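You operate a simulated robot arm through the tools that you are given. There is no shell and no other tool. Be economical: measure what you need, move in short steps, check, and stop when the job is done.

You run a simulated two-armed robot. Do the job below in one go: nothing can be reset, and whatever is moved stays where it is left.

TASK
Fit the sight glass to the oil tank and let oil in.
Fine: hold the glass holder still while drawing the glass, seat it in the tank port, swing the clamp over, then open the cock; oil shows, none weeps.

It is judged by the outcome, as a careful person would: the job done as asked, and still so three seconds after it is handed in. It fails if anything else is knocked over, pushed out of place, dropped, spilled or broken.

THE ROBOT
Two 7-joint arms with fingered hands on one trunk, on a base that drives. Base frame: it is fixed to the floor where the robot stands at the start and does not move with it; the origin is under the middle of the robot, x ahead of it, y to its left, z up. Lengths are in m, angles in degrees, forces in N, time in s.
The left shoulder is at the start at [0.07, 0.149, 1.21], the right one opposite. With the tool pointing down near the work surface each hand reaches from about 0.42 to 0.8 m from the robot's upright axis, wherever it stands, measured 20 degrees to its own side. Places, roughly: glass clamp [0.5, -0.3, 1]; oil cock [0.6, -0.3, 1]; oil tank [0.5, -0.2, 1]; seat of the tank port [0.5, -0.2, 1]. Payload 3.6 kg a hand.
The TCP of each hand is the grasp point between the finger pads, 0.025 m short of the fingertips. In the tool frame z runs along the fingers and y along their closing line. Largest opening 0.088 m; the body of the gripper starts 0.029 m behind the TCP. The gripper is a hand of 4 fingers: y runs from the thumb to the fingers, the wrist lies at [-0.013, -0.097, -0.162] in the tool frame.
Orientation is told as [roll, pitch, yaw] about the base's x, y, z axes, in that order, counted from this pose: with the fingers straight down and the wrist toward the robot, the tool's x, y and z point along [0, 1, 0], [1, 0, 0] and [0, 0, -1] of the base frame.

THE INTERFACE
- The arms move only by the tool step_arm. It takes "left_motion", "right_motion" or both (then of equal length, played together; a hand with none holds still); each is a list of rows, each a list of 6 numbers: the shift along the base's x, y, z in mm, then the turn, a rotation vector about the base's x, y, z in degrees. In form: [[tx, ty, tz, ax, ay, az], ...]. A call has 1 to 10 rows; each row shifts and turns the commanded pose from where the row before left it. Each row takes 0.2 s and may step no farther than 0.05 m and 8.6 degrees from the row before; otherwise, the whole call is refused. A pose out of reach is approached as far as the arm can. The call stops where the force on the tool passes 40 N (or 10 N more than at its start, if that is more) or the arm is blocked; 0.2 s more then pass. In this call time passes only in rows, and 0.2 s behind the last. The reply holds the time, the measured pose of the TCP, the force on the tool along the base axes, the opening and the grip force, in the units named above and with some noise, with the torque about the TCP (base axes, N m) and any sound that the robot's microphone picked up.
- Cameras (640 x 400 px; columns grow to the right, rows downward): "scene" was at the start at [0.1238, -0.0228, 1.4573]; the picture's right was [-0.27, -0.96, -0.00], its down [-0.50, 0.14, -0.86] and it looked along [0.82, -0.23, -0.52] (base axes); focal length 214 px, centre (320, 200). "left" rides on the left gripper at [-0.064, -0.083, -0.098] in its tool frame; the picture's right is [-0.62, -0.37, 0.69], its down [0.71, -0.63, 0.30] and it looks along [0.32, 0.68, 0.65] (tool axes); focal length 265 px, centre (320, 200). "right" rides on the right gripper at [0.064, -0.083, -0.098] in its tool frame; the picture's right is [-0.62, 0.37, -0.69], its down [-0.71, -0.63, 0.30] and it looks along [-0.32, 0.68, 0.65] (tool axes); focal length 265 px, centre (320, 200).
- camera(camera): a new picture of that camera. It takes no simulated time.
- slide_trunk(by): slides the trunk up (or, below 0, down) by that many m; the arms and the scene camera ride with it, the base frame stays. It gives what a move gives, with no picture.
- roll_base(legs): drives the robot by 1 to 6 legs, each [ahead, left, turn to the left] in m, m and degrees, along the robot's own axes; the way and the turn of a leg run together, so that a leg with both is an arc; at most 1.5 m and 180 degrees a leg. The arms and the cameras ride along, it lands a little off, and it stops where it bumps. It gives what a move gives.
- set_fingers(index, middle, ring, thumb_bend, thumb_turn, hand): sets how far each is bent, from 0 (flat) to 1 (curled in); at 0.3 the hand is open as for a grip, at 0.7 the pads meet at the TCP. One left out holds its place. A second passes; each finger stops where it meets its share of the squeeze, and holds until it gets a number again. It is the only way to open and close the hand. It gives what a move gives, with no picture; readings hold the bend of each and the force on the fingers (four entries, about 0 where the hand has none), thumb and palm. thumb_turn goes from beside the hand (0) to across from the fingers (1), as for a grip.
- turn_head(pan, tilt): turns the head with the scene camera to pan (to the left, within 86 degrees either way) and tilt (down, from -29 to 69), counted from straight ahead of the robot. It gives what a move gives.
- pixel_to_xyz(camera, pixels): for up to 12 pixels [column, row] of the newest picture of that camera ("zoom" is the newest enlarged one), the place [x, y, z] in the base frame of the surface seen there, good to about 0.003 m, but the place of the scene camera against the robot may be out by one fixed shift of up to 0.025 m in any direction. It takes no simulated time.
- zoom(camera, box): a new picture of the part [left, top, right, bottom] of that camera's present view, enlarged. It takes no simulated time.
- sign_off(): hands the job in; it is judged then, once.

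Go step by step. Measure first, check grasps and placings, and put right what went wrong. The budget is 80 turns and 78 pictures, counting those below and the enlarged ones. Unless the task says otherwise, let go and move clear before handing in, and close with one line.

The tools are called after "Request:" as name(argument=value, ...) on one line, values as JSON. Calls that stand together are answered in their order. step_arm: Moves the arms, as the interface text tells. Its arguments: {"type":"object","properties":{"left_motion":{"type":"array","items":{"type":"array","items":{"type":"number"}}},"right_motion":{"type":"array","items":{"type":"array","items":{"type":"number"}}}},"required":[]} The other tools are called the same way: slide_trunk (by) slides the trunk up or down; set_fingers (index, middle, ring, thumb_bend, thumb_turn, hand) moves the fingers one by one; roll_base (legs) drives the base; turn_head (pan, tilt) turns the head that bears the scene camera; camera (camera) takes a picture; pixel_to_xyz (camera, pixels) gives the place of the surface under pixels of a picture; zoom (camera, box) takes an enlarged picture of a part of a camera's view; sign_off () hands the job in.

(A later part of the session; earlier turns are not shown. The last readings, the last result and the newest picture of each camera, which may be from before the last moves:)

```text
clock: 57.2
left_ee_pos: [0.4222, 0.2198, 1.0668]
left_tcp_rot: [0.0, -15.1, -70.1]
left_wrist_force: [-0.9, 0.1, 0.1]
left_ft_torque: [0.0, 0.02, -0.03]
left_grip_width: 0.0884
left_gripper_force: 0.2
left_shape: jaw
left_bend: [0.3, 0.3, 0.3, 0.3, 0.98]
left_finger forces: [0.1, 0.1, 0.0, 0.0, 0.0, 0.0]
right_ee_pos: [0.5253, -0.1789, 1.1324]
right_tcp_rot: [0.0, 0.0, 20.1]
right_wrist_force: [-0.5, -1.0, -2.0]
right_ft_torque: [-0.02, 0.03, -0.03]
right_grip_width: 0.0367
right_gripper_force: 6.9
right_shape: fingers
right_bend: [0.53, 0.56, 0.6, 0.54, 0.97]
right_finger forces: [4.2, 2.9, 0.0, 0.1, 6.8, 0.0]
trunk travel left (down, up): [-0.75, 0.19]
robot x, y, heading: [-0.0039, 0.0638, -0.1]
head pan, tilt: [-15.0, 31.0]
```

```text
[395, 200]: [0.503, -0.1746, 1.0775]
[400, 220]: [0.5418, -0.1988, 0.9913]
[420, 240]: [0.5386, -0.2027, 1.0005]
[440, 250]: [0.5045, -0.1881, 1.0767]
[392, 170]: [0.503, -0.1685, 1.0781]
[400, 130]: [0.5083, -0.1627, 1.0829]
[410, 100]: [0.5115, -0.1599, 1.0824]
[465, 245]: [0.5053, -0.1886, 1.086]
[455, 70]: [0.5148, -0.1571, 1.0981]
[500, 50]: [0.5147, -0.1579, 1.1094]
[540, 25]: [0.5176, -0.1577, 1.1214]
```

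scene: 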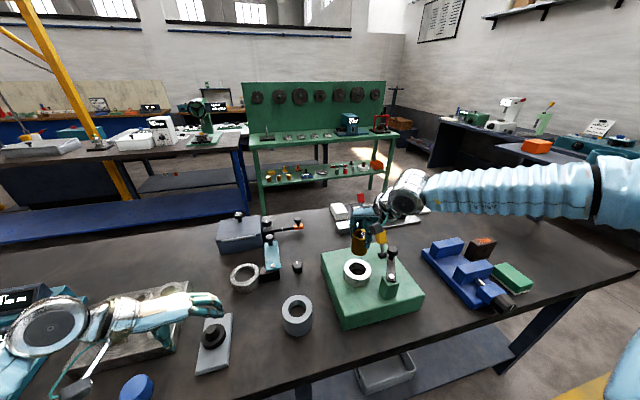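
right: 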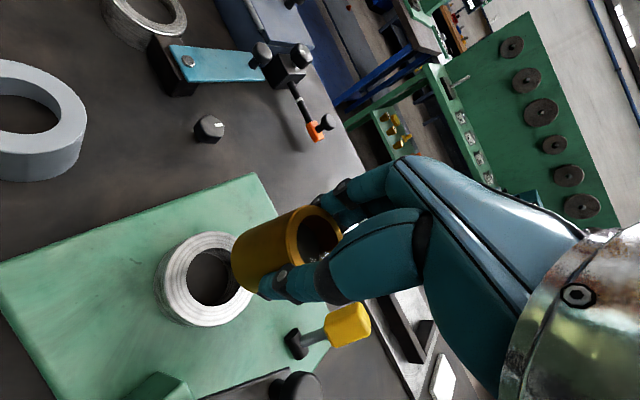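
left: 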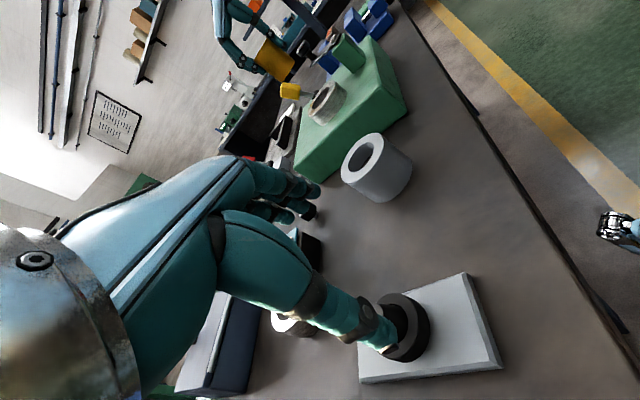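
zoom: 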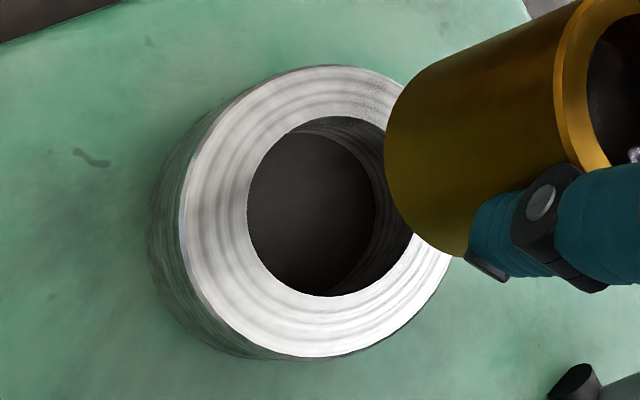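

Fitting gives port centre ≈ (0.5242,-0.1795) with hole r≈25 mm, and glass r≈24 mm with its axis 0.7 mm in +x of the TCP. I'll shift (-1.8,-1) and lower to ~8 mm above the ring.

Request:
step_arm(right_motion=[[-1.8, -1, 0, 0, 0, 0], [0, 0, -20, 0, 0, 0], [0, 0, -20, 0, 0, 0], [0, 0, -15, 0, 0, 0], [0, 0, -8, 0, 0, 0], [0, 0, 0, 0, 0, 0]])

Request:
zoom(camera="right", box=[200, 170, 360, 330])

Request:
zoom(camera="left", box=[240, 30, 400, 150])

Request:
zoom(camera="scene", box=[310, 180, 430, 310])

```text
clock: 58.6
left_ee_pos: [0.4213, 0.2199, 1.0662]
left_tcp_rot: [0.1, -14.9, -70.2]
left_wrist_force: [0.7, 0.0, -0.4]
left_ft_torque: [0.01, 0.01, 0.04]
left_grip_width: 0.0877
left_gripper_force: 0.0
left_shape: jaw
left_bend: [0.3, 0.3, 0.3, 0.3, 0.98]
left_finger forces: [0.0, 0.0, 0.1, 0.0, 0.1, 0.0]
right_ee_pos: [0.5225, -0.1794, 1.0693]
right_tcp_rot: [0.1, 0.0, 19.9]
right_wrist_force: [0.6, 0.1, -1.1]
right_ft_torque: [-0.01, -0.03, 0.0]
right_grip_width: 0.0365
right_gripper_force: 7.3
right_shape: fingers
right_bend: [0.53, 0.56, 0.6, 0.54, 0.97]
right_finger forces: [4.1, 2.7, 0.0, 0.0, 6.8, 0.0]
trunk travel left (down, up): [-0.75, 0.19]
robot x, y, heading: [-0.004, 0.0603, 0.2]
head pan, tilt: [-15.0, 31.0]
```

```text
2.50 times, centred on (280, 250) of right
```

zoom: 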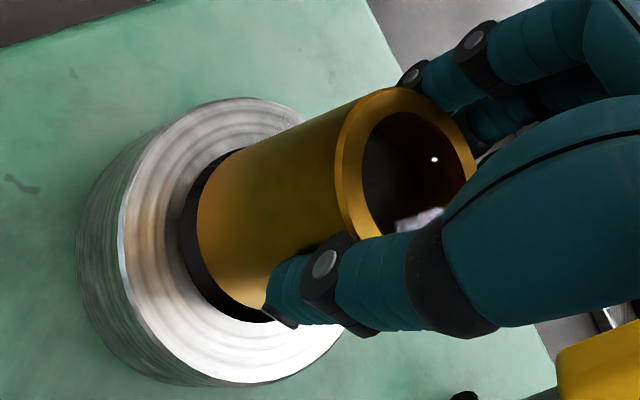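

```text
3.33 times, centred on (320, 90) of left
```

zoom: 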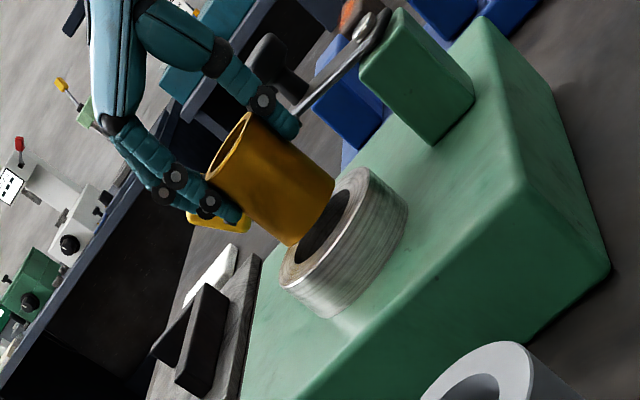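

```text
3.08 times, centred on (370, 245) of scene
```

zoom: 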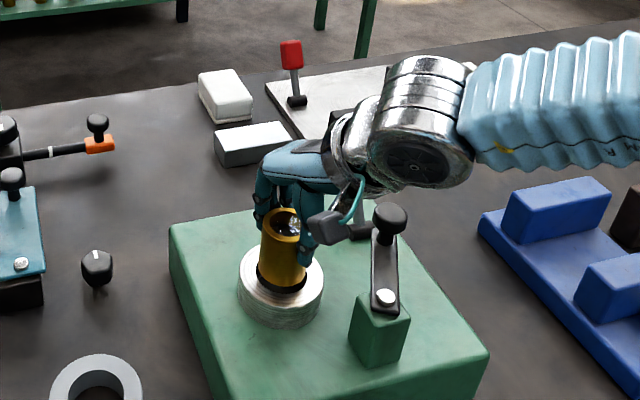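

Looks centred in both the right and scene views. Lowering in small rows while watching the force.

Request:
step_arm(right_motion=[[0, 0, -4, 0, 0, 0], [0, 0, -3, 0, 0, 0], [0, 0, -3, 0, 0, 0], [0, 0, -2, 0, 0, 0], [0, 0, 0, 0, 0, 0]])

Request:
zoom(camera="right", box=[200, 170, 360, 330])

```text
clock: 59.9
left_ee_pos: [0.4216, 0.2206, 1.0675]
left_tcp_rot: [0.1, -15.0, -70.3]
left_wrist_force: [-0.2, -0.4, 0.0]
left_ft_torque: [0.04, -0.01, 0.02]
left_grip_width: 0.0878
left_gripper_force: 0.0
left_shape: jaw
left_bend: [0.3, 0.3, 0.3, 0.3, 0.98]
left_finger forces: [0.1, 0.1, 0.1, 0.1, 0.0, 0.1]
right_ee_pos: [0.5235, -0.1781, 1.0577]
right_tcp_rot: [-0.1, 0.0, 20.0]
right_wrist_force: [0.2, -1.1, 0.6]
right_ft_torque: [-0.01, 0.04, 0.01]
right_grip_width: 0.0361
right_gripper_force: 6.9
right_shape: fingers
right_bend: [0.53, 0.56, 0.6, 0.54, 0.97]
right_finger forces: [4.3, 3.1, 0.0, 0.0, 6.5, 0.0]
trunk travel left (down, up): [-0.75, 0.19]
robot x, y, heading: [-0.0048, 0.058, 0.0]
head pan, tilt: [-15.0, 31.0]
```

```text
2.50 times, centred on (280, 250) of right
```

zoom: 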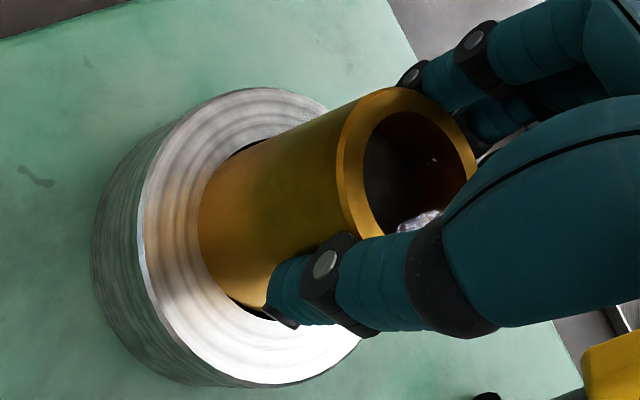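

The black gap is visible above and below but not on the left (200,230), and the force has just started to change. The glass is slightly toward (-x,+y), so I'll nudge (+0.8,-0.8) mm and probe down.

Request:
step_arm(right_motion=[[0.8, -0.8, 0, 0, 0, 0], [0, 0, -1, 0, 0, 0], [0, 0, -1, 0, 0, 0], [0, 0, 0, 0, 0, 0]])

Request:
zoom(camera="right", box=[200, 180, 340, 320])

```text
clock: 60.9
left_ee_pos: [0.4216, 0.2222, 1.0671]
left_tcp_rot: [0.0, -15.1, -70.1]
left_wrist_force: [-0.5, 0.0, -0.1]
left_ft_torque: [0.02, -0.01, -0.01]
left_grip_width: 0.0875
left_gripper_force: 0.0
left_shape: jaw
left_bend: [0.3, 0.3, 0.3, 0.3, 0.98]
left_finger forces: [0.0, 0.0, 0.0, 0.0, 0.1, 0.0]
right_ee_pos: [0.5236, -0.1786, 1.0564]
right_tcp_rot: [0.0, -0.1, 20.0]
right_wrist_force: [2.5, 0.2, 6.9]
right_ft_torque: [-0.02, 0.09, -0.02]
right_grip_width: 0.0363
right_gripper_force: 6.8
right_shape: fingers
right_bend: [0.53, 0.56, 0.6, 0.54, 0.97]
right_finger forces: [4.6, 3.1, 0.0, 0.1, 6.3, 0.1]
trunk travel left (down, up): [-0.75, 0.19]
robot x, y, heading: [-0.0001, 0.0619, 0.2]
head pan, tilt: [-15.0, 31.0]
```

```text
2.86 times, centred on (270, 250) of right
```

zoom: 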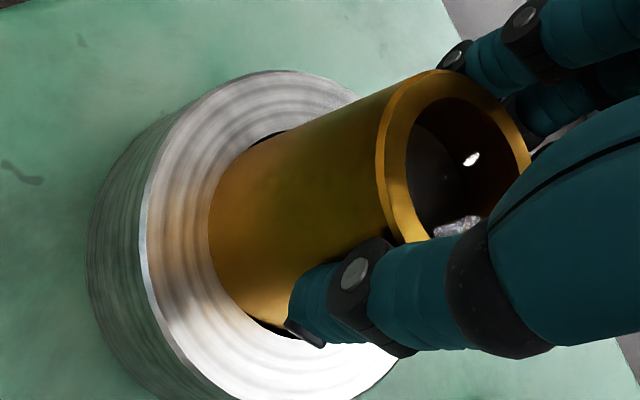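

Resting on the ring's left edge with ~7 N. I'll lift 1 mm, shift another (+1.0,-0.8), and try again.

Request:
step_arm(right_motion=[[0, 0, 1.5, 0, 0, 0], [1, -0.8, 0, 0, 0, 0], [0, 0, -1.5, 0, 0, 0], [0, 0, -1, 0, 0, 0], [0, 0, 0, 0, 0, 0]])

```text
clock: 62.0
left_ee_pos: [0.4216, 0.2204, 1.066]
left_tcp_rot: [0.0, -14.9, -70.2]
left_wrist_force: [-0.3, 0.6, 0.1]
left_ft_torque: [0.01, 0.0, -0.04]
left_grip_width: 0.0878
left_gripper_force: 0.1
left_shape: jaw
left_bend: [0.3, 0.3, 0.3, 0.3, 0.98]
left_finger forces: [0.1, 0.0, 0.0, 0.0, 0.0, 0.0]
right_ee_pos: [0.5233, -0.1812, 1.0551]
right_tcp_rot: [0.0, -0.2, 20.0]
right_wrist_force: [2.5, 0.2, 7.5]
right_ft_torque: [0.01, 0.11, -0.03]
right_grip_width: 0.0361
right_gripper_force: 7.3
right_shape: fingers
right_bend: [0.53, 0.56, 0.6, 0.54, 0.97]
right_finger forces: [5.3, 3.1, 0.1, 0.0, 6.0, 0.1]
trunk travel left (down, up): [-0.75, 0.19]
robot x, y, heading: [-0.0029, 0.0586, 0.2]
head pan, tilt: [-15.0, 31.0]
```

Reaction force and torque (+Fx, +Ty) say contact is on the -x side. Shift +1.5 mm in x with a small lift, then probe.

Request:
step_arm(right_motion=[[0, 0, 2, 0, 0, 0], [1.5, 0.3, 0, 0, 0, 0], [0, 0, -2, 0, 0, 0], [0, 0, -1, 0, 0, 0], [0, 0, 0, 0, 0, 0]])

Request:
zoom(camera="right", box=[200, 180, 340, 320])

```text
clock: 63.2
left_ee_pos: [0.4204, 0.2197, 1.0668]
left_tcp_rot: [0.0, -15.0, -70.2]
left_wrist_force: [1.4, -1.5, 0.0]
left_ft_torque: [0.02, 0.0, -0.02]
left_grip_width: 0.0878
left_gripper_force: 0.1
left_shape: jaw
left_bend: [0.3, 0.3, 0.3, 0.3, 0.98]
left_finger forces: [0.1, 0.1, 0.0, 0.0, 0.1, 0.0]
right_ee_pos: [0.5261, -0.1811, 1.0546]
right_tcp_rot: [-0.1, 0.0, 20.0]
right_wrist_force: [1.9, -1.0, 7.4]
right_ft_torque: [-0.02, 0.15, -0.03]
right_grip_width: 0.0361
right_gripper_force: 7.2
right_shape: fingers
right_bend: [0.53, 0.57, 0.6, 0.54, 0.97]
right_finger forces: [4.9, 2.8, 0.0, 0.0, 6.7, 0.0]
trunk travel left (down, up): [-0.75, 0.19]
robot x, y, heading: [-0.0059, 0.0664, -0.1]
head pan, tilt: [-15.0, 31.0]
```

```text
2.86 times, centred on (270, 250) of right
```

zoom: 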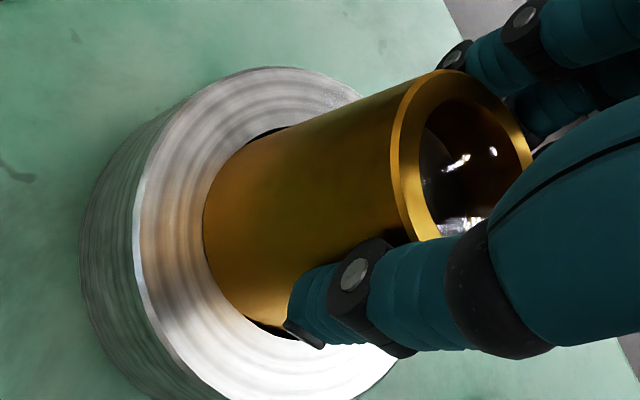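

Torque again puts the contact at the -x edge. I'll keep a light press and slide +x in 0.5 mm rows, letting it drop in.

Request:
step_arm(right_motion=[[0, 0, 0.8, 0, 0, 0], [0.5, 0, 0, 0, 0, 0], [0.5, 0, 0, 0, 0, 0], [0.5, 0, 0, 0, 0, 0], [0.5, 0, 0, 0, 0, 0], [0, 0, -0.8, 0, 0, 0], [0, 0, 0, 0, 0, 0]])

```text
clock: 64.8
left_ee_pos: [0.4209, 0.2203, 1.0674]
left_tcp_rot: [0.0, -15.0, -70.1]
left_wrist_force: [-0.2, -0.9, 0.3]
left_ft_torque: [0.02, -0.04, 0.0]
left_grip_width: 0.0877
left_gripper_force: 0.0
left_shape: jaw
left_bend: [0.3, 0.3, 0.3, 0.3, 0.98]
left_finger forces: [0.1, 0.1, 0.0, 0.0, 0.0, 0.0]
right_ee_pos: [0.5289, -0.1805, 1.0527]
right_tcp_rot: [0.0, -0.1, 20.0]
right_wrist_force: [-1.6, -0.3, 4.9]
right_ft_torque: [0.0, 0.2, -0.01]
right_grip_width: 0.0363
right_gripper_force: 6.7
right_shape: fingers
right_bend: [0.54, 0.57, 0.6, 0.53, 0.97]
right_finger forces: [3.9, 2.1, 0.1, 0.0, 7.8, 0.1]
trunk travel left (down, up): [-0.75, 0.19]
robot x, y, heading: [-0.0067, 0.0601, -0.1]
head pan, tilt: [-15.0, 31.0]
```

z dropped a little and the lateral force flipped sign. I'll check the picture.

Request:
zoom(camera="right", box=[200, 180, 340, 320])

Request:
zoom(camera="left", box=[250, 40, 370, 140])

Request:
zoom(camera="scene", box=[325, 220, 395, 290])

```text
2.86 times, centred on (270, 250) of right
```

zoom: 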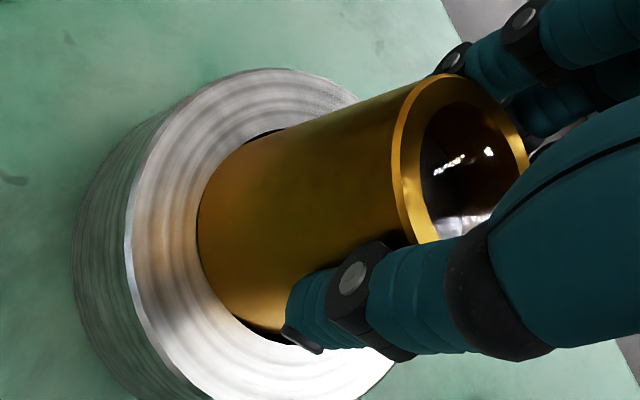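

```text
4.00 times, centred on (310, 90) of left
```

zoom: 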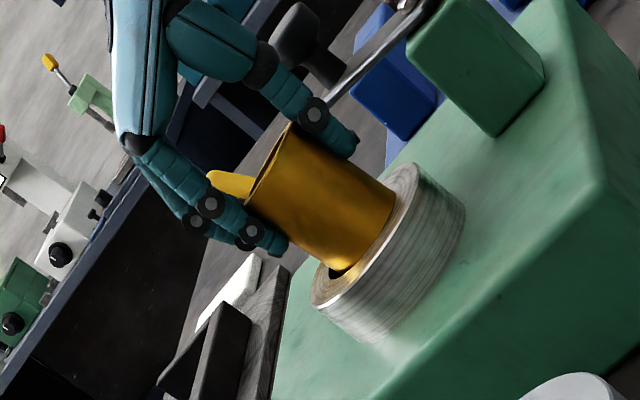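

```text
5.71 times, centred on (360, 255) of scene
```

zoom: 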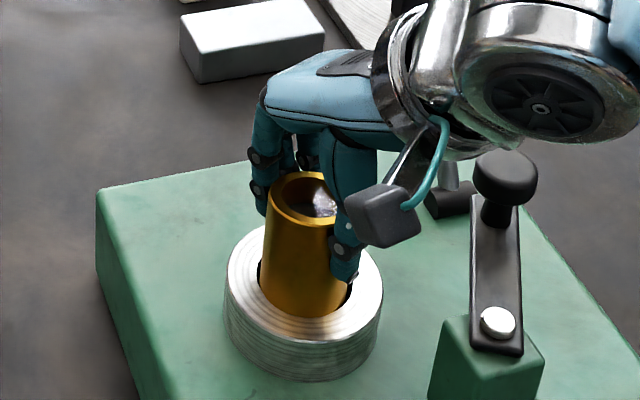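

The gap shows at left, right and far side, so the glass is still on the near (-x) rim, and dragging has tilted it a bit. I'll lift 5 mm, let it relax, and measure its bottom.

Request:
step_arm(right_motion=[[0, 0, 3, 0, 0, 0], [0, 0, 4, 0, 0, 0], [0, 0, 0, 0, 0, 0]])

Request:
zoom(camera="scene", box=[325, 220, 395, 290])

Request:
zoom(camera="left", box=[250, 40, 370, 140])

```text
clock: 65.7
left_ee_pos: [0.4219, 0.2189, 1.0663]
left_tcp_rot: [0.0, -15.0, -70.2]
left_wrist_force: [-0.8, 0.5, -0.2]
left_ft_torque: [-0.01, -0.01, 0.01]
left_grip_width: 0.0876
left_gripper_force: 0.0
left_shape: jaw
left_bend: [0.3, 0.3, 0.3, 0.3, 0.98]
left_finger forces: [0.0, 0.0, 0.1, 0.0, 0.1, 0.0]
right_ee_pos: [0.5282, -0.1781, 1.0616]
right_tcp_rot: [0.0, -0.1, 20.0]
right_wrist_force: [0.2, -0.1, -1.6]
right_ft_torque: [0.01, 0.0, 0.01]
right_grip_width: 0.0361
right_gripper_force: 6.7
right_shape: fingers
right_bend: [0.54, 0.57, 0.6, 0.53, 0.97]
right_finger forces: [3.9, 2.8, 0.0, 0.1, 6.5, 0.1]
trunk travel left (down, up): [-0.75, 0.19]
robot x, y, heading: [0.0034, 0.0613, -0.3]
head pan, tilt: [-15.0, 31.0]
```

```text
5.71 times, centred on (360, 255) of scene
```

zoom: 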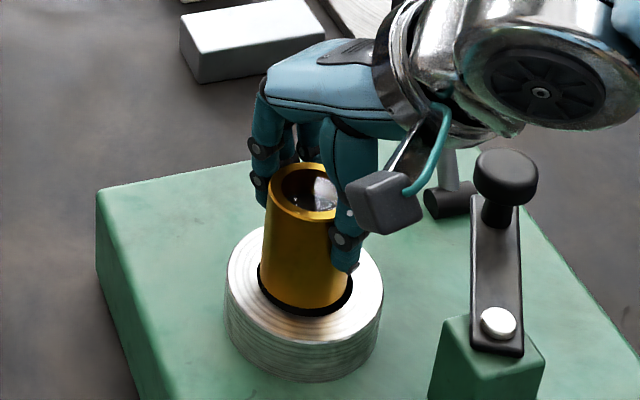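

```text
4.00 times, centred on (310, 90) of left
```

zoom: 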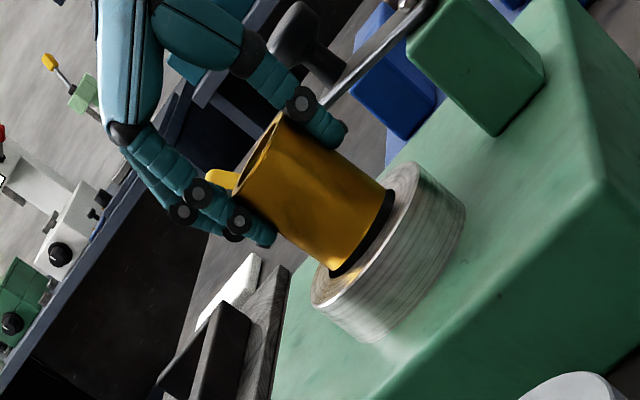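

Sampling the glass side near the top and near the bottom to determine axis and tilt, plus the hole rim, in the left zoom.

Request:
pixel_to_xyz(camera="zoom", pixels=[[300, 135], [290, 160], [275, 185], [262, 205], [372, 200], [362, 220], [350, 240], [335, 258], [400, 200], [380, 235], [345, 278], [322, 288]])

Request:
zoom(camera="right", box=[200, 170, 360, 330])

Request:
pixel_to_xyz(camera="zoom", pixels=[[330, 130], [320, 160], [320, 200], [325, 230], [240, 160], [220, 190], [210, 220], [215, 250], [240, 280], [350, 130], [345, 180], [400, 95]])

```text
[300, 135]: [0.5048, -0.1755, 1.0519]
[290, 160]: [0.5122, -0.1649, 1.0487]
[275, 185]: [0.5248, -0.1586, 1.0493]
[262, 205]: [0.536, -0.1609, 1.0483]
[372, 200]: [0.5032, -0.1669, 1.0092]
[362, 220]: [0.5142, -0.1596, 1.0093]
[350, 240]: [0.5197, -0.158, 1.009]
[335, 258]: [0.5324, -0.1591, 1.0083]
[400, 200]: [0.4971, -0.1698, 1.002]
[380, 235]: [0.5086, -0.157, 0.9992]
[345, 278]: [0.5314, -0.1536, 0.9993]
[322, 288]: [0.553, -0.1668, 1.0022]
```

```text
2.50 times, centred on (280, 250) of right
```

zoom: 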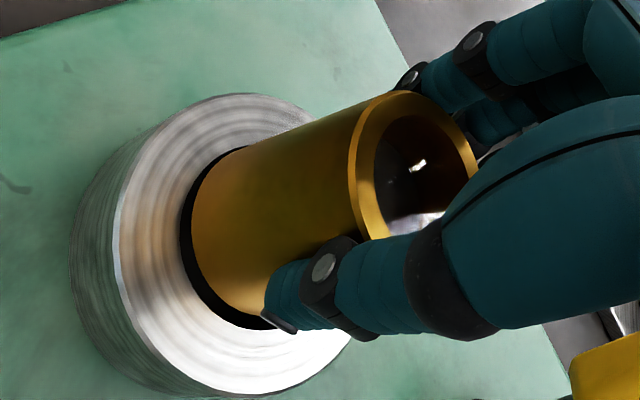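

```text
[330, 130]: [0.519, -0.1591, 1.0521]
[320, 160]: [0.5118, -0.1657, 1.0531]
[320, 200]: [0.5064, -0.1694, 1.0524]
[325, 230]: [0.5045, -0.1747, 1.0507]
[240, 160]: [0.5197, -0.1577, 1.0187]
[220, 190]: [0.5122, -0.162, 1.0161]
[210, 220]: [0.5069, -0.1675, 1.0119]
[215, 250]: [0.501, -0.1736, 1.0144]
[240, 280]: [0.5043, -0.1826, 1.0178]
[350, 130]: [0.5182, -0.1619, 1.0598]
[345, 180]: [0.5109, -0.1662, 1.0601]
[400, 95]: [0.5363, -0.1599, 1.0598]
```

Fits: the glass bottom is at ≈ (0.525,-0.180), almost on the hole axis, and the top is ~2 mm toward +x, so it tilts about 2-3°. I'll straighten with -2° about y, compensating the bottom position, then lower.

Request:
step_arm(right_motion=[[-2, 0, 0, 0, -2, 0], [0, 0, -2, 0, 0, 0], [0, 0, -2, 0, 0, 0], [0, 0, -1, 0, 0, 0], [0, 0, -1, 0, 0, 0], [0, 0, -1, 0, 0, 0], [0, 0, 0, 0, 0, 0]])

```text
clock: 67.2
left_ee_pos: [0.4219, 0.2195, 1.0671]
left_tcp_rot: [0.0, -15.1, -70.2]
left_wrist_force: [0.3, -0.7, -0.1]
left_ft_torque: [-0.01, -0.01, -0.05]
left_grip_width: 0.0881
left_gripper_force: 0.0
left_shape: jaw
left_bend: [0.3, 0.3, 0.3, 0.3, 0.98]
left_finger forces: [0.0, 0.0, 0.1, 0.0, 0.0, 0.1]
right_ee_pos: [0.5271, -0.1801, 1.0528]
right_tcp_rot: [-0.6, -1.8, 20.0]
right_wrist_force: [-0.3, -0.8, -1.6]
right_ft_torque: [-0.03, 0.02, -0.01]
right_grip_width: 0.0363
right_gripper_force: 6.3
right_shape: fingers
right_bend: [0.54, 0.57, 0.6, 0.53, 0.97]
right_finger forces: [4.1, 2.8, 0.0, 0.1, 6.3, 0.1]
trunk travel left (down, up): [-0.75, 0.19]
robot x, y, heading: [0.0004, 0.0623, -0.1]
head pan, tilt: [-15.0, 31.0]
```

At z 1.0528 with no contact force, so it's entering the port. Continue down to the seat.

Request:
step_arm(right_motion=[[0, 0, -2, 0, 0, 0], [0, 0, -2, 0, 0, 0], [0, 0, -3, 0, 0, 0], [0, 0, -3, 0, 0, 0], [0, 0, -3, 0, 0, 0], [0, 0, 0, 0, 0, 0]])

Request:
zoom(camera="right", box=[180, 160, 360, 340])

```text
clock: 68.7
left_ee_pos: [0.4214, 0.2203, 1.0676]
left_tcp_rot: [-0.1, -15.0, -70.2]
left_wrist_force: [0.4, -0.2, -0.6]
left_ft_torque: [0.02, 0.0, 0.01]
left_grip_width: 0.0877
left_gripper_force: 0.0
left_shape: jaw
left_bend: [0.3, 0.3, 0.3, 0.3, 0.98]
left_finger forces: [0.0, 0.1, 0.0, 0.1, 0.0, 0.0]
right_ee_pos: [0.5266, -0.1802, 1.0389]
right_tcp_rot: [-0.7, -1.9, 20.0]
right_wrist_force: [-0.6, -0.2, -1.2]
right_ft_torque: [-0.01, -0.01, -0.02]
right_grip_width: 0.0363
right_gripper_force: 6.9
right_shape: fingers
right_bend: [0.54, 0.57, 0.6, 0.53, 0.97]
right_finger forces: [4.1, 2.7, 0.0, 0.0, 6.4, 0.1]
trunk travel left (down, up): [-0.75, 0.19]
robot x, y, heading: [-0.0004, 0.0623, -0.2]
head pan, tilt: [-15.0, 31.0]
```

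```text
2.22 times, centred on (270, 250) of right
```

zoom: 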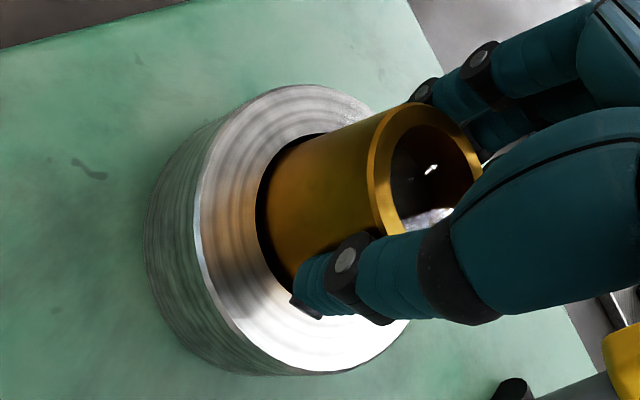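

The glass is well inside the port. Keep going in 1–2 mm rows until the seat is felt.

Request:
step_arm(right_motion=[[0, 0, -2, 0, 0, 0], [0, 0, -2, 0, 0, 0], [0, 0, -1, 0, 0, 0], [0, 0, 0, 0, 0, 0]])

Request:
step_arm(right_motion=[[0, 0, -1, 0, 0, 0], [0, 0, -1, 0, 0, 0], [0, 0, 0, 0, 0, 0]])

```text
clock: 69.7
left_ee_pos: [0.4216, 0.2204, 1.0673]
left_tcp_rot: [-0.1, -15.0, -70.2]
left_wrist_force: [0.4, -0.1, -0.3]
left_ft_torque: [0.02, 0.02, -0.02]
left_grip_width: 0.0877
left_gripper_force: 0.0
left_shape: jaw
left_bend: [0.3, 0.3, 0.3, 0.3, 0.98]
left_finger forces: [0.0, 0.0, 0.0, 0.0, 0.1, 0.0]
right_ee_pos: [0.5264, -0.1807, 1.0347]
right_tcp_rot: [-0.6, -1.9, 20.0]
right_wrist_force: [0.1, 0.2, -3.1]
right_ft_torque: [-0.02, 0.0, 0.0]
right_grip_width: 0.0363
right_gripper_force: 6.8
right_shape: fingers
right_bend: [0.54, 0.57, 0.6, 0.53, 0.97]
right_finger forces: [4.0, 2.8, 0.0, 0.1, 6.4, 0.1]
trunk travel left (down, up): [-0.75, 0.19]
robot x, y, heading: [-0.007, 0.0605, 0.1]
head pan, tilt: [-15.0, 31.0]
```

```text
clock: 70.5
left_ee_pos: [0.4226, 0.2211, 1.067]
left_tcp_rot: [0.0, -15.0, -70.2]
left_wrist_force: [-0.9, -0.2, 0.0]
left_ft_torque: [-0.03, -0.03, -0.01]
left_grip_width: 0.0878
left_gripper_force: 0.0
left_shape: jaw
left_bend: [0.3, 0.3, 0.3, 0.3, 0.98]
left_finger forces: [0.0, 0.0, 0.0, 0.0, 0.1, 0.0]
right_ee_pos: [0.526, -0.1803, 1.0335]
right_tcp_rot: [-0.6, -1.9, 20.0]
right_wrist_force: [0.4, 0.0, -2.0]
right_ft_torque: [0.01, 0.01, 0.0]
right_grip_width: 0.0363
right_gripper_force: 6.3
right_shape: fingers
right_bend: [0.54, 0.57, 0.6, 0.53, 0.97]
right_finger forces: [3.9, 2.9, 0.0, 0.0, 6.4, 0.0]
trunk travel left (down, up): [-0.75, 0.19]
robot x, y, heading: [-0.0046, 0.0588, -0.1]
head pan, tilt: [-15.0, 31.0]
```

Request:
step_arm(right_motion=[[0, 0, -1, 0, 0, 0], [0, 0, -1, 0, 0, 0], [0, 0, 0, 0, 0, 0]])

Request:
step_arm(right_motion=[[0, 0, -1, 0, 0, 0], [0, 0, -1, 0, 0, 0], [0, 0, 0, 0, 0, 0]])

Request:
zoom(camera="right", box=[180, 160, 360, 340])

```text
clock: 71.2
left_ee_pos: [0.422, 0.2189, 1.0666]
left_tcp_rot: [0.0, -15.0, -70.2]
left_wrist_force: [-0.9, 0.0, 0.2]
left_ft_torque: [-0.02, 0.0, 0.0]
left_grip_width: 0.0877
left_gripper_force: 0.1
left_shape: jaw
left_bend: [0.3, 0.3, 0.3, 0.3, 0.98]
left_finger forces: [0.0, 0.0, 0.1, 0.0, 0.1, 0.0]
right_ee_pos: [0.5258, -0.1802, 1.0306]
right_tcp_rot: [-0.6, -1.8, 20.0]
right_wrist_force: [0.2, 0.0, -0.9]
right_ft_torque: [-0.01, -0.02, 0.02]
right_grip_width: 0.0367
right_gripper_force: 6.4
right_shape: fingers
right_bend: [0.54, 0.57, 0.6, 0.53, 0.97]
right_finger forces: [4.0, 2.8, 0.0, 0.0, 6.3, 0.0]
trunk travel left (down, up): [-0.75, 0.19]
robot x, y, heading: [-0.0029, 0.0688, -0.0]
head pan, tilt: [-15.0, 31.0]
```

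```text
clock: 72.0
left_ee_pos: [0.4223, 0.219, 1.0671]
left_tcp_rot: [0.0, -14.9, -70.2]
left_wrist_force: [0.4, 0.9, 0.1]
left_ft_torque: [0.0, 0.01, -0.03]
left_grip_width: 0.0878
left_gripper_force: 0.0
left_shape: jaw
left_bend: [0.3, 0.3, 0.3, 0.3, 0.98]
left_finger forces: [0.1, 0.1, 0.0, 0.1, 0.0, 0.0]
right_ee_pos: [0.5258, -0.181, 1.0286]
right_tcp_rot: [-0.6, -1.9, 20.0]
right_wrist_force: [-1.1, -0.9, -1.0]
right_ft_torque: [-0.02, 0.02, 0.02]
right_grip_width: 0.0362
right_gripper_force: 7.4
right_shape: fingers
right_bend: [0.54, 0.57, 0.6, 0.53, 0.97]
right_finger forces: [4.0, 3.7, 0.1, 0.0, 6.4, 0.1]
trunk travel left (down, up): [-0.75, 0.19]
robot x, y, heading: [-0.0031, 0.0613, -0.3]
head pan, tilt: [-15.0, 31.0]
```

```text
2.22 times, centred on (270, 250) of right
```

zoom: 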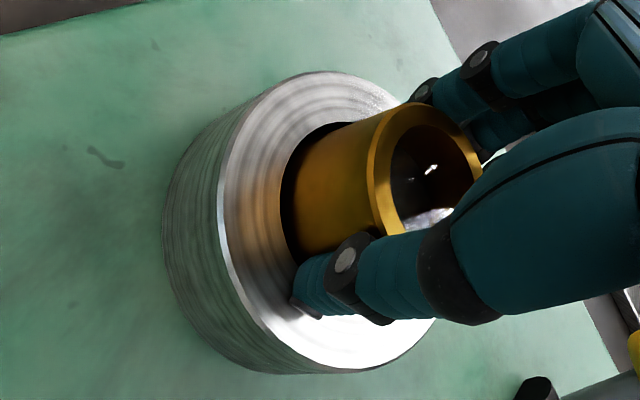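

Request:
step_arm(right_motion=[[0, 0, -1, 0, 0, 0], [0, 0, -1, 0, 0, 0], [0, 0, 0, 0, 0, 0]])

Request:
step_arm(right_motion=[[0, 0, -1, 0, 0, 0], [0, 0, -1, 0, 0, 0], [0, 0, 0, 0, 0, 0]])

```text
clock: 72.8
left_ee_pos: [0.4208, 0.2209, 1.0679]
left_tcp_rot: [0.1, -15.0, -70.3]
left_wrist_force: [0.0, -0.2, 0.5]
left_ft_torque: [0.02, -0.02, 0.0]
left_grip_width: 0.0878
left_gripper_force: 0.1
left_shape: jaw
left_bend: [0.3, 0.3, 0.3, 0.3, 0.98]
left_finger forces: [0.0, 0.1, 0.1, 0.0, 0.1, 0.0]
right_ee_pos: [0.5266, -0.1811, 1.0277]
right_tcp_rot: [-0.7, -2.1, 20.0]
right_wrist_force: [1.1, -1.3, 8.5]
right_ft_torque: [-0.03, -0.07, -0.02]
right_grip_width: 0.0362
right_gripper_force: 11.6
right_shape: fingers
right_bend: [0.54, 0.57, 0.6, 0.53, 0.97]
right_finger forces: [4.1, 8.3, 0.0, 0.0, 10.4, 0.1]
trunk travel left (down, up): [-0.75, 0.19]
robot x, y, heading: [-0.0085, 0.0597, 0.0]
head pan, tilt: [-15.0, 31.0]
```

```text
clock: 73.7
left_ee_pos: [0.4187, 0.22, 1.0681]
left_tcp_rot: [0.1, -15.1, -70.1]
left_wrist_force: [0.5, 0.5, 0.9]
left_ft_torque: [0.0, 0.0, -0.03]
left_grip_width: 0.0877
left_gripper_force: 0.0
left_shape: jaw
left_bend: [0.3, 0.3, 0.3, 0.3, 0.98]
left_finger forces: [0.0, 0.1, 0.0, 0.0, 0.0, 0.1]
right_ee_pos: [0.525, -0.1785, 1.0285]
right_tcp_rot: [-0.8, -2.2, 20.1]
right_wrist_force: [3.3, -1.0, 24.6]
right_ft_torque: [-0.15, 0.52, 0.0]
right_grip_width: 0.0367
right_gripper_force: 20.7
right_shape: fingers
right_bend: [0.54, 0.56, 0.6, 0.54, 0.98]
right_finger forces: [4.2, 7.1, 0.0, 0.1, 29.3, 0.0]
trunk travel left (down, up): [-0.75, 0.19]
robot x, y, heading: [-0.0052, 0.0615, 0.2]
head pan, tilt: [-15.0, 31.0]
```

About 25 N, with the thumb tip loaded, so the fingertips are probably resting on the port ring. I'll relieve 2.5 mm and then measure the rim height before releasing.

Request:
step_arm(right_motion=[[0, 0, 1.5, 0, 0, 0], [0, 0, 1, 0, 0, 0], [0, 0, 0, 0, 0, 0]])

Request:
zoom(camera="right", box=[180, 160, 360, 340])

Request:
pixel_to_xyz(camera="zoom", pixels=[[375, 170], [380, 150], [395, 125], [385, 200], [415, 115], [300, 180], [330, 160], [240, 200], [300, 90], [310, 320]])

```text
clock: 74.5
left_ee_pos: [0.4214, 0.2203, 1.0664]
left_tcp_rot: [0.1, -15.0, -70.2]
left_wrist_force: [-0.5, 0.8, 0.7]
left_ft_torque: [0.01, -0.04, -0.02]
left_grip_width: 0.0876
left_gripper_force: 0.1
left_shape: jaw
left_bend: [0.3, 0.3, 0.3, 0.3, 0.98]
left_finger forces: [0.0, 0.0, 0.0, 0.0, 0.1, 0.0]
right_ee_pos: [0.525, -0.1799, 1.0288]
right_tcp_rot: [-0.7, -2.0, 20.1]
right_wrist_force: [2.8, 0.8, 15.9]
right_ft_torque: [-0.03, -0.02, 0.0]
right_grip_width: 0.0359
right_gripper_force: 15.8
right_shape: fingers
right_bend: [0.54, 0.56, 0.6, 0.54, 0.97]
right_finger forces: [5.0, 11.0, 0.0, 0.0, 16.7, 0.0]
trunk travel left (down, up): [-0.75, 0.19]
robot x, y, heading: [-0.0051, 0.0578, 0.1]
head pan, tilt: [-15.0, 31.0]
```

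```text
2.22 times, centred on (270, 250) of right
```

zoom: 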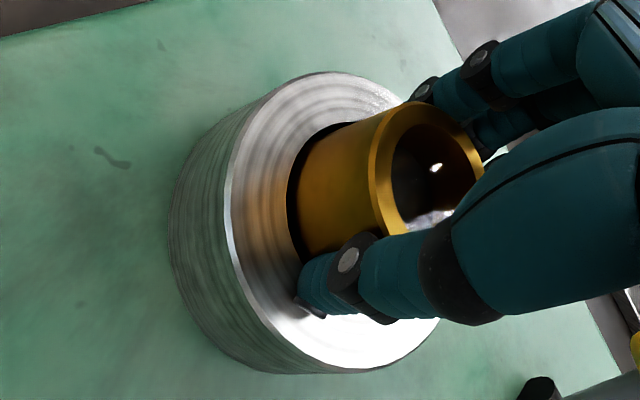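

```text
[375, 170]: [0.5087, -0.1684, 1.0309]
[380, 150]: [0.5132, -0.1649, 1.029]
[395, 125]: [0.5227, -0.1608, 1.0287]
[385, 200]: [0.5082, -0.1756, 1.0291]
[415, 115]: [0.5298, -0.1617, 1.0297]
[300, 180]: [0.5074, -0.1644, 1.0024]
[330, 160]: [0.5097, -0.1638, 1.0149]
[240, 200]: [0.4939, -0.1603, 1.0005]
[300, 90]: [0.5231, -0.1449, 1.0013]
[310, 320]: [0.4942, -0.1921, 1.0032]
```

Rim is now at z≈1.029, just under the clamp bar's underside, so it should be seated. Relieve the remaining press, then open.

Request:
step_arm(right_motion=[[0, 0, 1, 0, 0, 0], [0, 0, 0.5, 0, 0, 0], [0, 0, 0, 0, 0, 0]])

Request:
set_fingers(hand="right", index=0.46, middle=0.46, ring=0.46, thumb_bend=0.44)

Request:
zoom(camera="right", box=[180, 160, 360, 340])

Request:
pixel_to_xyz(camera="zoom", pixels=[[375, 170], [380, 150], [395, 125], [385, 200], [415, 115], [330, 160]])

```text
clock: 75.2
left_ee_pos: [0.4215, 0.221, 1.0661]
left_tcp_rot: [0.0, -15.0, -70.1]
left_wrist_force: [-0.4, 0.2, -0.8]
left_ft_torque: [0.02, -0.01, 0.02]
left_grip_width: 0.0879
left_gripper_force: 0.0
left_shape: jaw
left_bend: [0.3, 0.3, 0.3, 0.3, 0.98]
left_finger forces: [0.1, 0.0, 0.0, 0.1, 0.0, 0.0]
right_ee_pos: [0.5245, -0.1805, 1.0288]
right_tcp_rot: [-0.5, -1.8, 20.0]
right_wrist_force: [0.4, 1.7, 5.3]
right_ft_torque: [0.04, -0.16, 0.04]
right_grip_width: 0.0362
right_gripper_force: 10.1
right_shape: fingers
right_bend: [0.54, 0.56, 0.6, 0.54, 0.97]
right_finger forces: [4.6, 8.8, 0.1, 0.0, 7.0, 0.0]
trunk travel left (down, up): [-0.75, 0.19]
robot x, y, heading: [-0.0046, 0.0598, 0.0]
head pan, tilt: [-15.0, 31.0]
```

```text
clock: 76.2
left_ee_pos: [0.4218, 0.2207, 1.0679]
left_tcp_rot: [-0.1, -15.0, -70.2]
left_wrist_force: [0.1, 0.6, -0.2]
left_ft_torque: [0.04, -0.01, 0.0]
left_grip_width: 0.0878
left_gripper_force: 0.0
left_shape: jaw
left_bend: [0.3, 0.3, 0.3, 0.3, 0.98]
left_finger forces: [0.0, 0.0, 0.0, 0.0, 0.0, 0.0]
right_ee_pos: [0.5265, -0.1812, 1.0283]
right_tcp_rot: [-0.6, -2.0, 20.0]
right_wrist_force: [0.7, -0.4, -0.5]
right_ft_torque: [-0.02, -0.02, -0.03]
right_grip_width: 0.0525
right_gripper_force: 0.1
right_shape: fingers
right_bend: [0.46, 0.46, 0.46, 0.44, 0.97]
right_finger forces: [0.1, 0.0, 0.1, 0.0, 0.0, 0.0]
trunk travel left (down, up): [-0.75, 0.19]
robot x, y, heading: [-0.0054, 0.0613, 0.0]
head pan, tilt: [-15.0, 31.0]
```

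```text
2.22 times, centred on (270, 250) of right
```

zoom: 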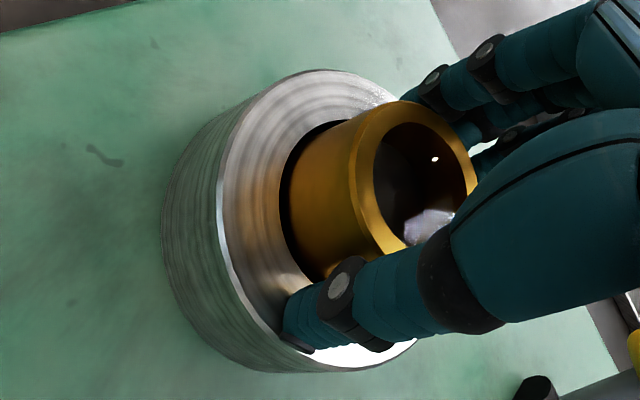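

```text
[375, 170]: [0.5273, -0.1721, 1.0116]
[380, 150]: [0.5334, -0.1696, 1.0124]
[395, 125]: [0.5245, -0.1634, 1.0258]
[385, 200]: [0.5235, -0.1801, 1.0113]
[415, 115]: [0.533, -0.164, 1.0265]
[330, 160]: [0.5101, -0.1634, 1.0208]
```

The glass settled about 3 mm to a rim of z≈1.026 and stands upright. Open fully and lift clear.

Request:
set_fingers(hand="right", index=0.35, middle=0.35, ring=0.35, thumb_bend=0.35)

Request:
step_arm(right_motion=[[0, 0, 15, 0, 0, 0], [0, 0, 25, 0, 0, 0], [0, 0, 30, 0, 0, 0], [0, 0, 40, 0, 2, 0], [-20, 0, 30, 0, 0, 0], [-30, 20, 10, 0, 0, 0], [-30, 20, 0, 0, 0, 0], [0, 0, 0, 0, 0, 0]])

Request:
zoom(camera="right", box=[80, 140, 400, 400])

Request:
zoom(camera="scene", box=[310, 200, 430, 310])

```text
clock: 77.2
left_ee_pos: [0.421, 0.22, 1.0673]
left_tcp_rot: [0.0, -14.9, -70.1]
left_wrist_force: [-0.5, 0.6, -0.2]
left_ft_torque: [0.03, 0.0, 0.01]
left_grip_width: 0.0877
left_gripper_force: 0.1
left_shape: jaw
left_bend: [0.3, 0.3, 0.3, 0.3, 0.98]
left_finger forces: [0.0, 0.0, 0.0, 0.0, 0.0, 0.0]
right_ee_pos: [0.5263, -0.1807, 1.0281]
right_tcp_rot: [-0.6, -1.9, 20.0]
right_wrist_force: [0.3, -0.7, -0.7]
right_ft_torque: [-0.04, -0.03, -0.01]
right_grip_width: 0.0737
right_gripper_force: 0.0
right_shape: fingers
right_bend: [0.35, 0.35, 0.35, 0.35, 0.97]
right_finger forces: [0.0, 0.1, 0.0, 0.0, 0.0, 0.1]
trunk travel left (down, up): [-0.75, 0.19]
robot x, y, heading: [-0.0049, 0.0613, 0.0]
head pan, tilt: [-15.0, 31.0]
```

```text
clock: 79.0
left_ee_pos: [0.4219, 0.2211, 1.0675]
left_tcp_rot: [-0.1, -15.0, -70.1]
left_wrist_force: [0.6, 0.6, -0.3]
left_ft_torque: [-0.04, -0.02, -0.02]
left_grip_width: 0.0877
left_gripper_force: 0.1
left_shape: jaw
left_bend: [0.3, 0.3, 0.3, 0.3, 0.98]
left_finger forces: [0.0, 0.1, 0.0, 0.1, 0.0, 0.0]
right_ee_pos: [0.4468, -0.1401, 1.1804]
right_tcp_rot: [0.0, -0.1, 20.0]
right_wrist_force: [0.5, 0.0, 0.1]
right_ft_torque: [0.0, -0.01, -0.01]
right_grip_width: 0.0741
right_gripper_force: 0.1
right_shape: fingers
right_bend: [0.35, 0.35, 0.35, 0.35, 0.97]
right_finger forces: [0.0, 0.0, 0.1, 0.0, 0.0, 0.1]
trunk travel left (down, up): [-0.75, 0.19]
robot x, y, heading: [-0.0052, 0.0637, 0.4]
head pan, tilt: [-15.0, 31.0]
```

```text
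1.54 times, centred on (240, 270) of right
```

zoom: 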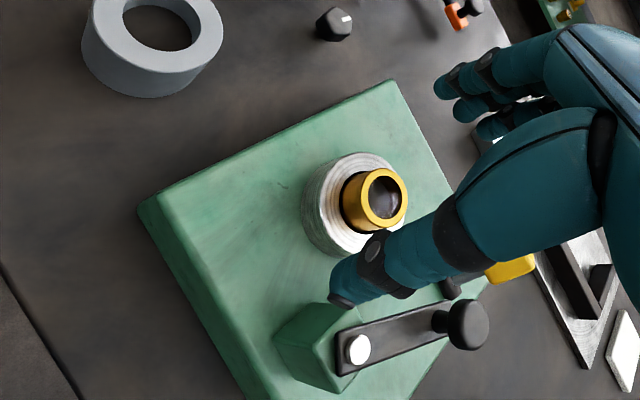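

```text
3.64 times, centred on (370, 255) of scene
```

zoom: 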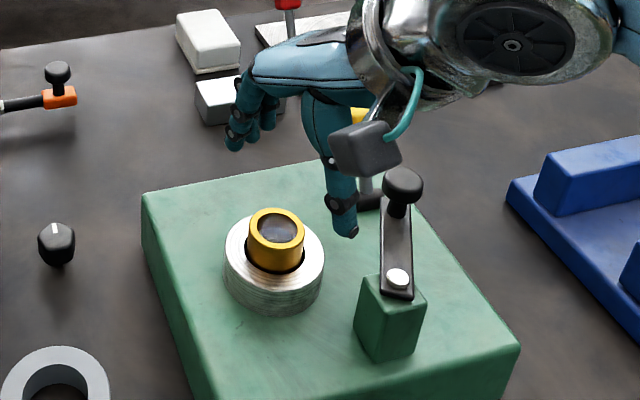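

Glass sits upright in the port. Next I'll go for the clamp knob at [0.504,-0.269], with yaw 0 and a partly opened hand above it.

Request:
step_arm(right_motion=[[0, -30, 0, 0, 0, -5], [10, -30, 0, 0, 0, -5], [20, -30, 0, 0, 0, -5], [27, -30, 0, 0, 0, -5], [0, -9, -20, 0, 0, 0], [0, 0, -20, 0, 0, 0], [0, 0, 0, 0, 0, 0]])

Request:
set_fingers(hand="right", index=0.42, middle=0.42, ring=0.42, thumb_bend=0.42)

Request:
camera(camera="right")

```text
clock: 80.7
left_ee_pos: [0.4232, 0.2199, 1.066]
left_tcp_rot: [0.0, -15.0, -70.2]
left_wrist_force: [0.3, -0.3, -0.5]
left_ft_torque: [-0.02, -0.02, -0.02]
left_grip_width: 0.0879
left_gripper_force: 0.1
left_shape: jaw
left_bend: [0.3, 0.3, 0.3, 0.3, 0.98]
left_finger forces: [0.1, 0.0, 0.0, 0.0, 0.0, 0.0]
right_ee_pos: [0.5042, -0.2713, 1.1381]
right_tcp_rot: [0.1, 0.1, -0.1]
right_wrist_force: [0.9, 0.1, -0.4]
right_ft_torque: [0.03, -0.04, 0.02]
right_grip_width: 0.0739
right_gripper_force: 0.0
right_shape: fingers
right_bend: [0.35, 0.35, 0.35, 0.35, 0.97]
right_finger forces: [0.1, 0.1, 0.1, 0.1, 0.1, 0.0]
trunk travel left (down, up): [-0.75, 0.19]
robot x, y, heading: [-0.0054, 0.0606, 0.0]
head pan, tilt: [-15.0, 31.0]
```

```text
clock: 81.7
left_ee_pos: [0.4223, 0.22, 1.0666]
left_tcp_rot: [0.0, -15.0, -70.2]
left_wrist_force: [0.8, -0.7, -0.2]
left_ft_torque: [0.02, -0.01, 0.02]
left_grip_width: 0.0875
left_gripper_force: 0.0
left_shape: jaw
left_bend: [0.3, 0.3, 0.3, 0.3, 0.98]
left_finger forces: [0.0, 0.0, 0.0, 0.0, 0.0, 0.1]
right_ee_pos: [0.5033, -0.2694, 1.1378]
right_tcp_rot: [0.0, 0.0, -0.1]
right_wrist_force: [0.4, 0.2, 0.4]
right_ft_torque: [0.01, 0.01, 0.0]
right_grip_width: 0.0597
right_gripper_force: 0.0
right_shape: fingers
right_bend: [0.42, 0.42, 0.42, 0.42, 0.97]
right_finger forces: [0.0, 0.1, 0.0, 0.0, 0.0, 0.0]
trunk travel left (down, up): [-0.75, 0.19]
robot x, y, heading: [-0.0049, 0.0624, 0.1]
head pan, tilt: [-15.0, 31.0]
```

```text
11 pictures are left
```

right: 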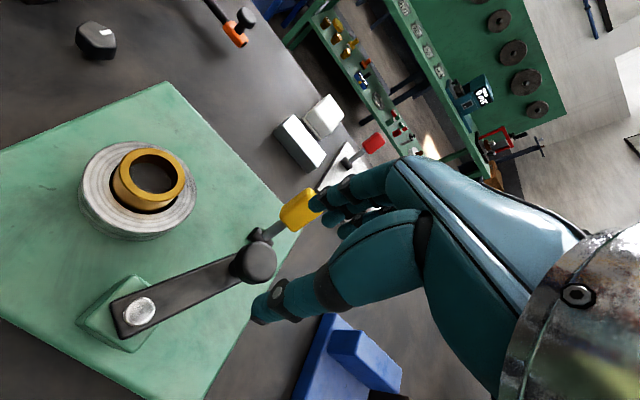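

Knob at (258,262) matches the predicted point under the TCP (259,261). I'll measure knob and bar heights, the rivet, the cock lever and the glass rim, then lower.

Request:
pixel_to_xyz(camera="right", pixels=[[258, 260], [140, 310], [190, 290], [250, 278], [297, 213], [285, 222], [272, 232], [258, 238], [310, 195], [150, 150], [130, 175], [175, 185]])

Request:
step_arm(right_motion=[[0, 0, -25, 0, 0, 0], [0, 0, -20, 0, 0, 0], [0, 0, -12, 0, 0, 0], [0, 0, -5, 0, 0, 0], [0, 0, -4, 0, 0, 0], [0, 0, 0, 0, 0, 0]])

Request:
set_fingers(hand="right", index=0.62, middle=0.62, ring=0.62, thumb_bend=0.62)

```text
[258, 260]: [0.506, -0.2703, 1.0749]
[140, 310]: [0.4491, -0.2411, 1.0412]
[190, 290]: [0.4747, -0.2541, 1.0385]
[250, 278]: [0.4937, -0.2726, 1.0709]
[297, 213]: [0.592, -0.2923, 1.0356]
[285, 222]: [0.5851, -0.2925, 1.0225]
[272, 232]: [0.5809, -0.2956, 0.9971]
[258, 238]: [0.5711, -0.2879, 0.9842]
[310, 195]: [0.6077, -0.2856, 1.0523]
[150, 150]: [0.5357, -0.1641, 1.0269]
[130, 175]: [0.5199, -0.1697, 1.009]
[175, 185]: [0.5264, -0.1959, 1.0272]
```

```text
clock: 83.0
left_ee_pos: [0.4203, 0.2196, 1.0667]
left_tcp_rot: [0.1, -15.0, -70.2]
left_wrist_force: [0.7, 0.9, -0.4]
left_ft_torque: [-0.02, -0.02, -0.01]
left_grip_width: 0.0879
left_gripper_force: 0.1
left_shape: jaw
left_bend: [0.3, 0.3, 0.3, 0.3, 0.98]
left_finger forces: [0.1, 0.0, 0.1, 0.1, 0.1, 0.0]
right_ee_pos: [0.5048, -0.2693, 1.0724]
right_tcp_rot: [0.1, 0.0, 0.0]
right_wrist_force: [-0.7, 0.2, 0.6]
right_ft_torque: [-0.02, 0.01, 0.0]
right_grip_width: 0.0598
right_gripper_force: 0.0
right_shape: fingers
right_bend: [0.42, 0.42, 0.42, 0.42, 0.97]
right_finger forces: [0.0, 0.0, 0.0, 0.0, 0.0, 0.1]
trunk travel left (down, up): [-0.75, 0.19]
robot x, y, heading: [-0.0059, 0.0613, -0.2]
head pan, tilt: [-15.0, 31.0]
```

```text
clock: 84.0
left_ee_pos: [0.4222, 0.2201, 1.0661]
left_tcp_rot: [0.0, -15.0, -70.2]
left_wrist_force: [-0.2, 0.1, -0.1]
left_ft_torque: [-0.01, 0.01, -0.02]
left_grip_width: 0.0881
left_gripper_force: 0.1
left_shape: jaw
left_bend: [0.3, 0.3, 0.3, 0.3, 0.98]
left_finger forces: [0.0, 0.0, 0.0, 0.0, 0.0, 0.1]
right_ee_pos: [0.5037, -0.2684, 1.0713]
right_tcp_rot: [0.0, 0.0, 0.0]
right_wrist_force: [3.2, 0.2, -1.6]
right_ft_torque: [0.0, -0.03, 0.0]
right_grip_width: 0.0194
right_gripper_force: 2.0
right_shape: fingers
right_bend: [0.59, 0.61, 0.62, 0.62, 0.97]
right_finger forces: [2.4, 1.2, 0.1, 0.1, 0.1, 0.0]
trunk travel left (down, up): [-0.75, 0.19]
robot x, y, heading: [-0.005, 0.0598, -0.1]
head pan, tilt: [-15.0, 31.0]
```

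Index and middle touch the knob but the thumb doesn't yet; closing the thumb a bit more.

Request:
set_fingers(hand="right", thumb_bend=0.7, index=0.64, middle=0.64)

```text
clock: 85.0
left_ee_pos: [0.4227, 0.22, 1.0681]
left_tcp_rot: [0.0, -15.0, -70.3]
left_wrist_force: [0.2, -1.1, 0.3]
left_ft_torque: [0.0, 0.02, -0.01]
left_grip_width: 0.0877
left_gripper_force: 0.2
left_shape: jaw
left_bend: [0.3, 0.3, 0.3, 0.3, 0.98]
left_finger forces: [0.1, 0.0, 0.0, 0.0, 0.1, 0.0]
right_ee_pos: [0.5036, -0.2703, 1.0729]
right_tcp_rot: [0.1, 0.1, 0.0]
right_wrist_force: [2.1, 0.4, -1.8]
right_ft_torque: [0.02, -0.03, 0.06]
right_grip_width: 0.0165
right_gripper_force: 4.3
right_shape: fingers
right_bend: [0.59, 0.61, 0.62, 0.65, 0.97]
right_finger forces: [3.5, 1.9, 0.0, 0.0, 3.6, 0.0]
trunk travel left (down, up): [-0.75, 0.19]
robot x, y, heading: [-0.0043, 0.0608, -0.2]
head pan, tilt: [-15.0, 31.0]
```

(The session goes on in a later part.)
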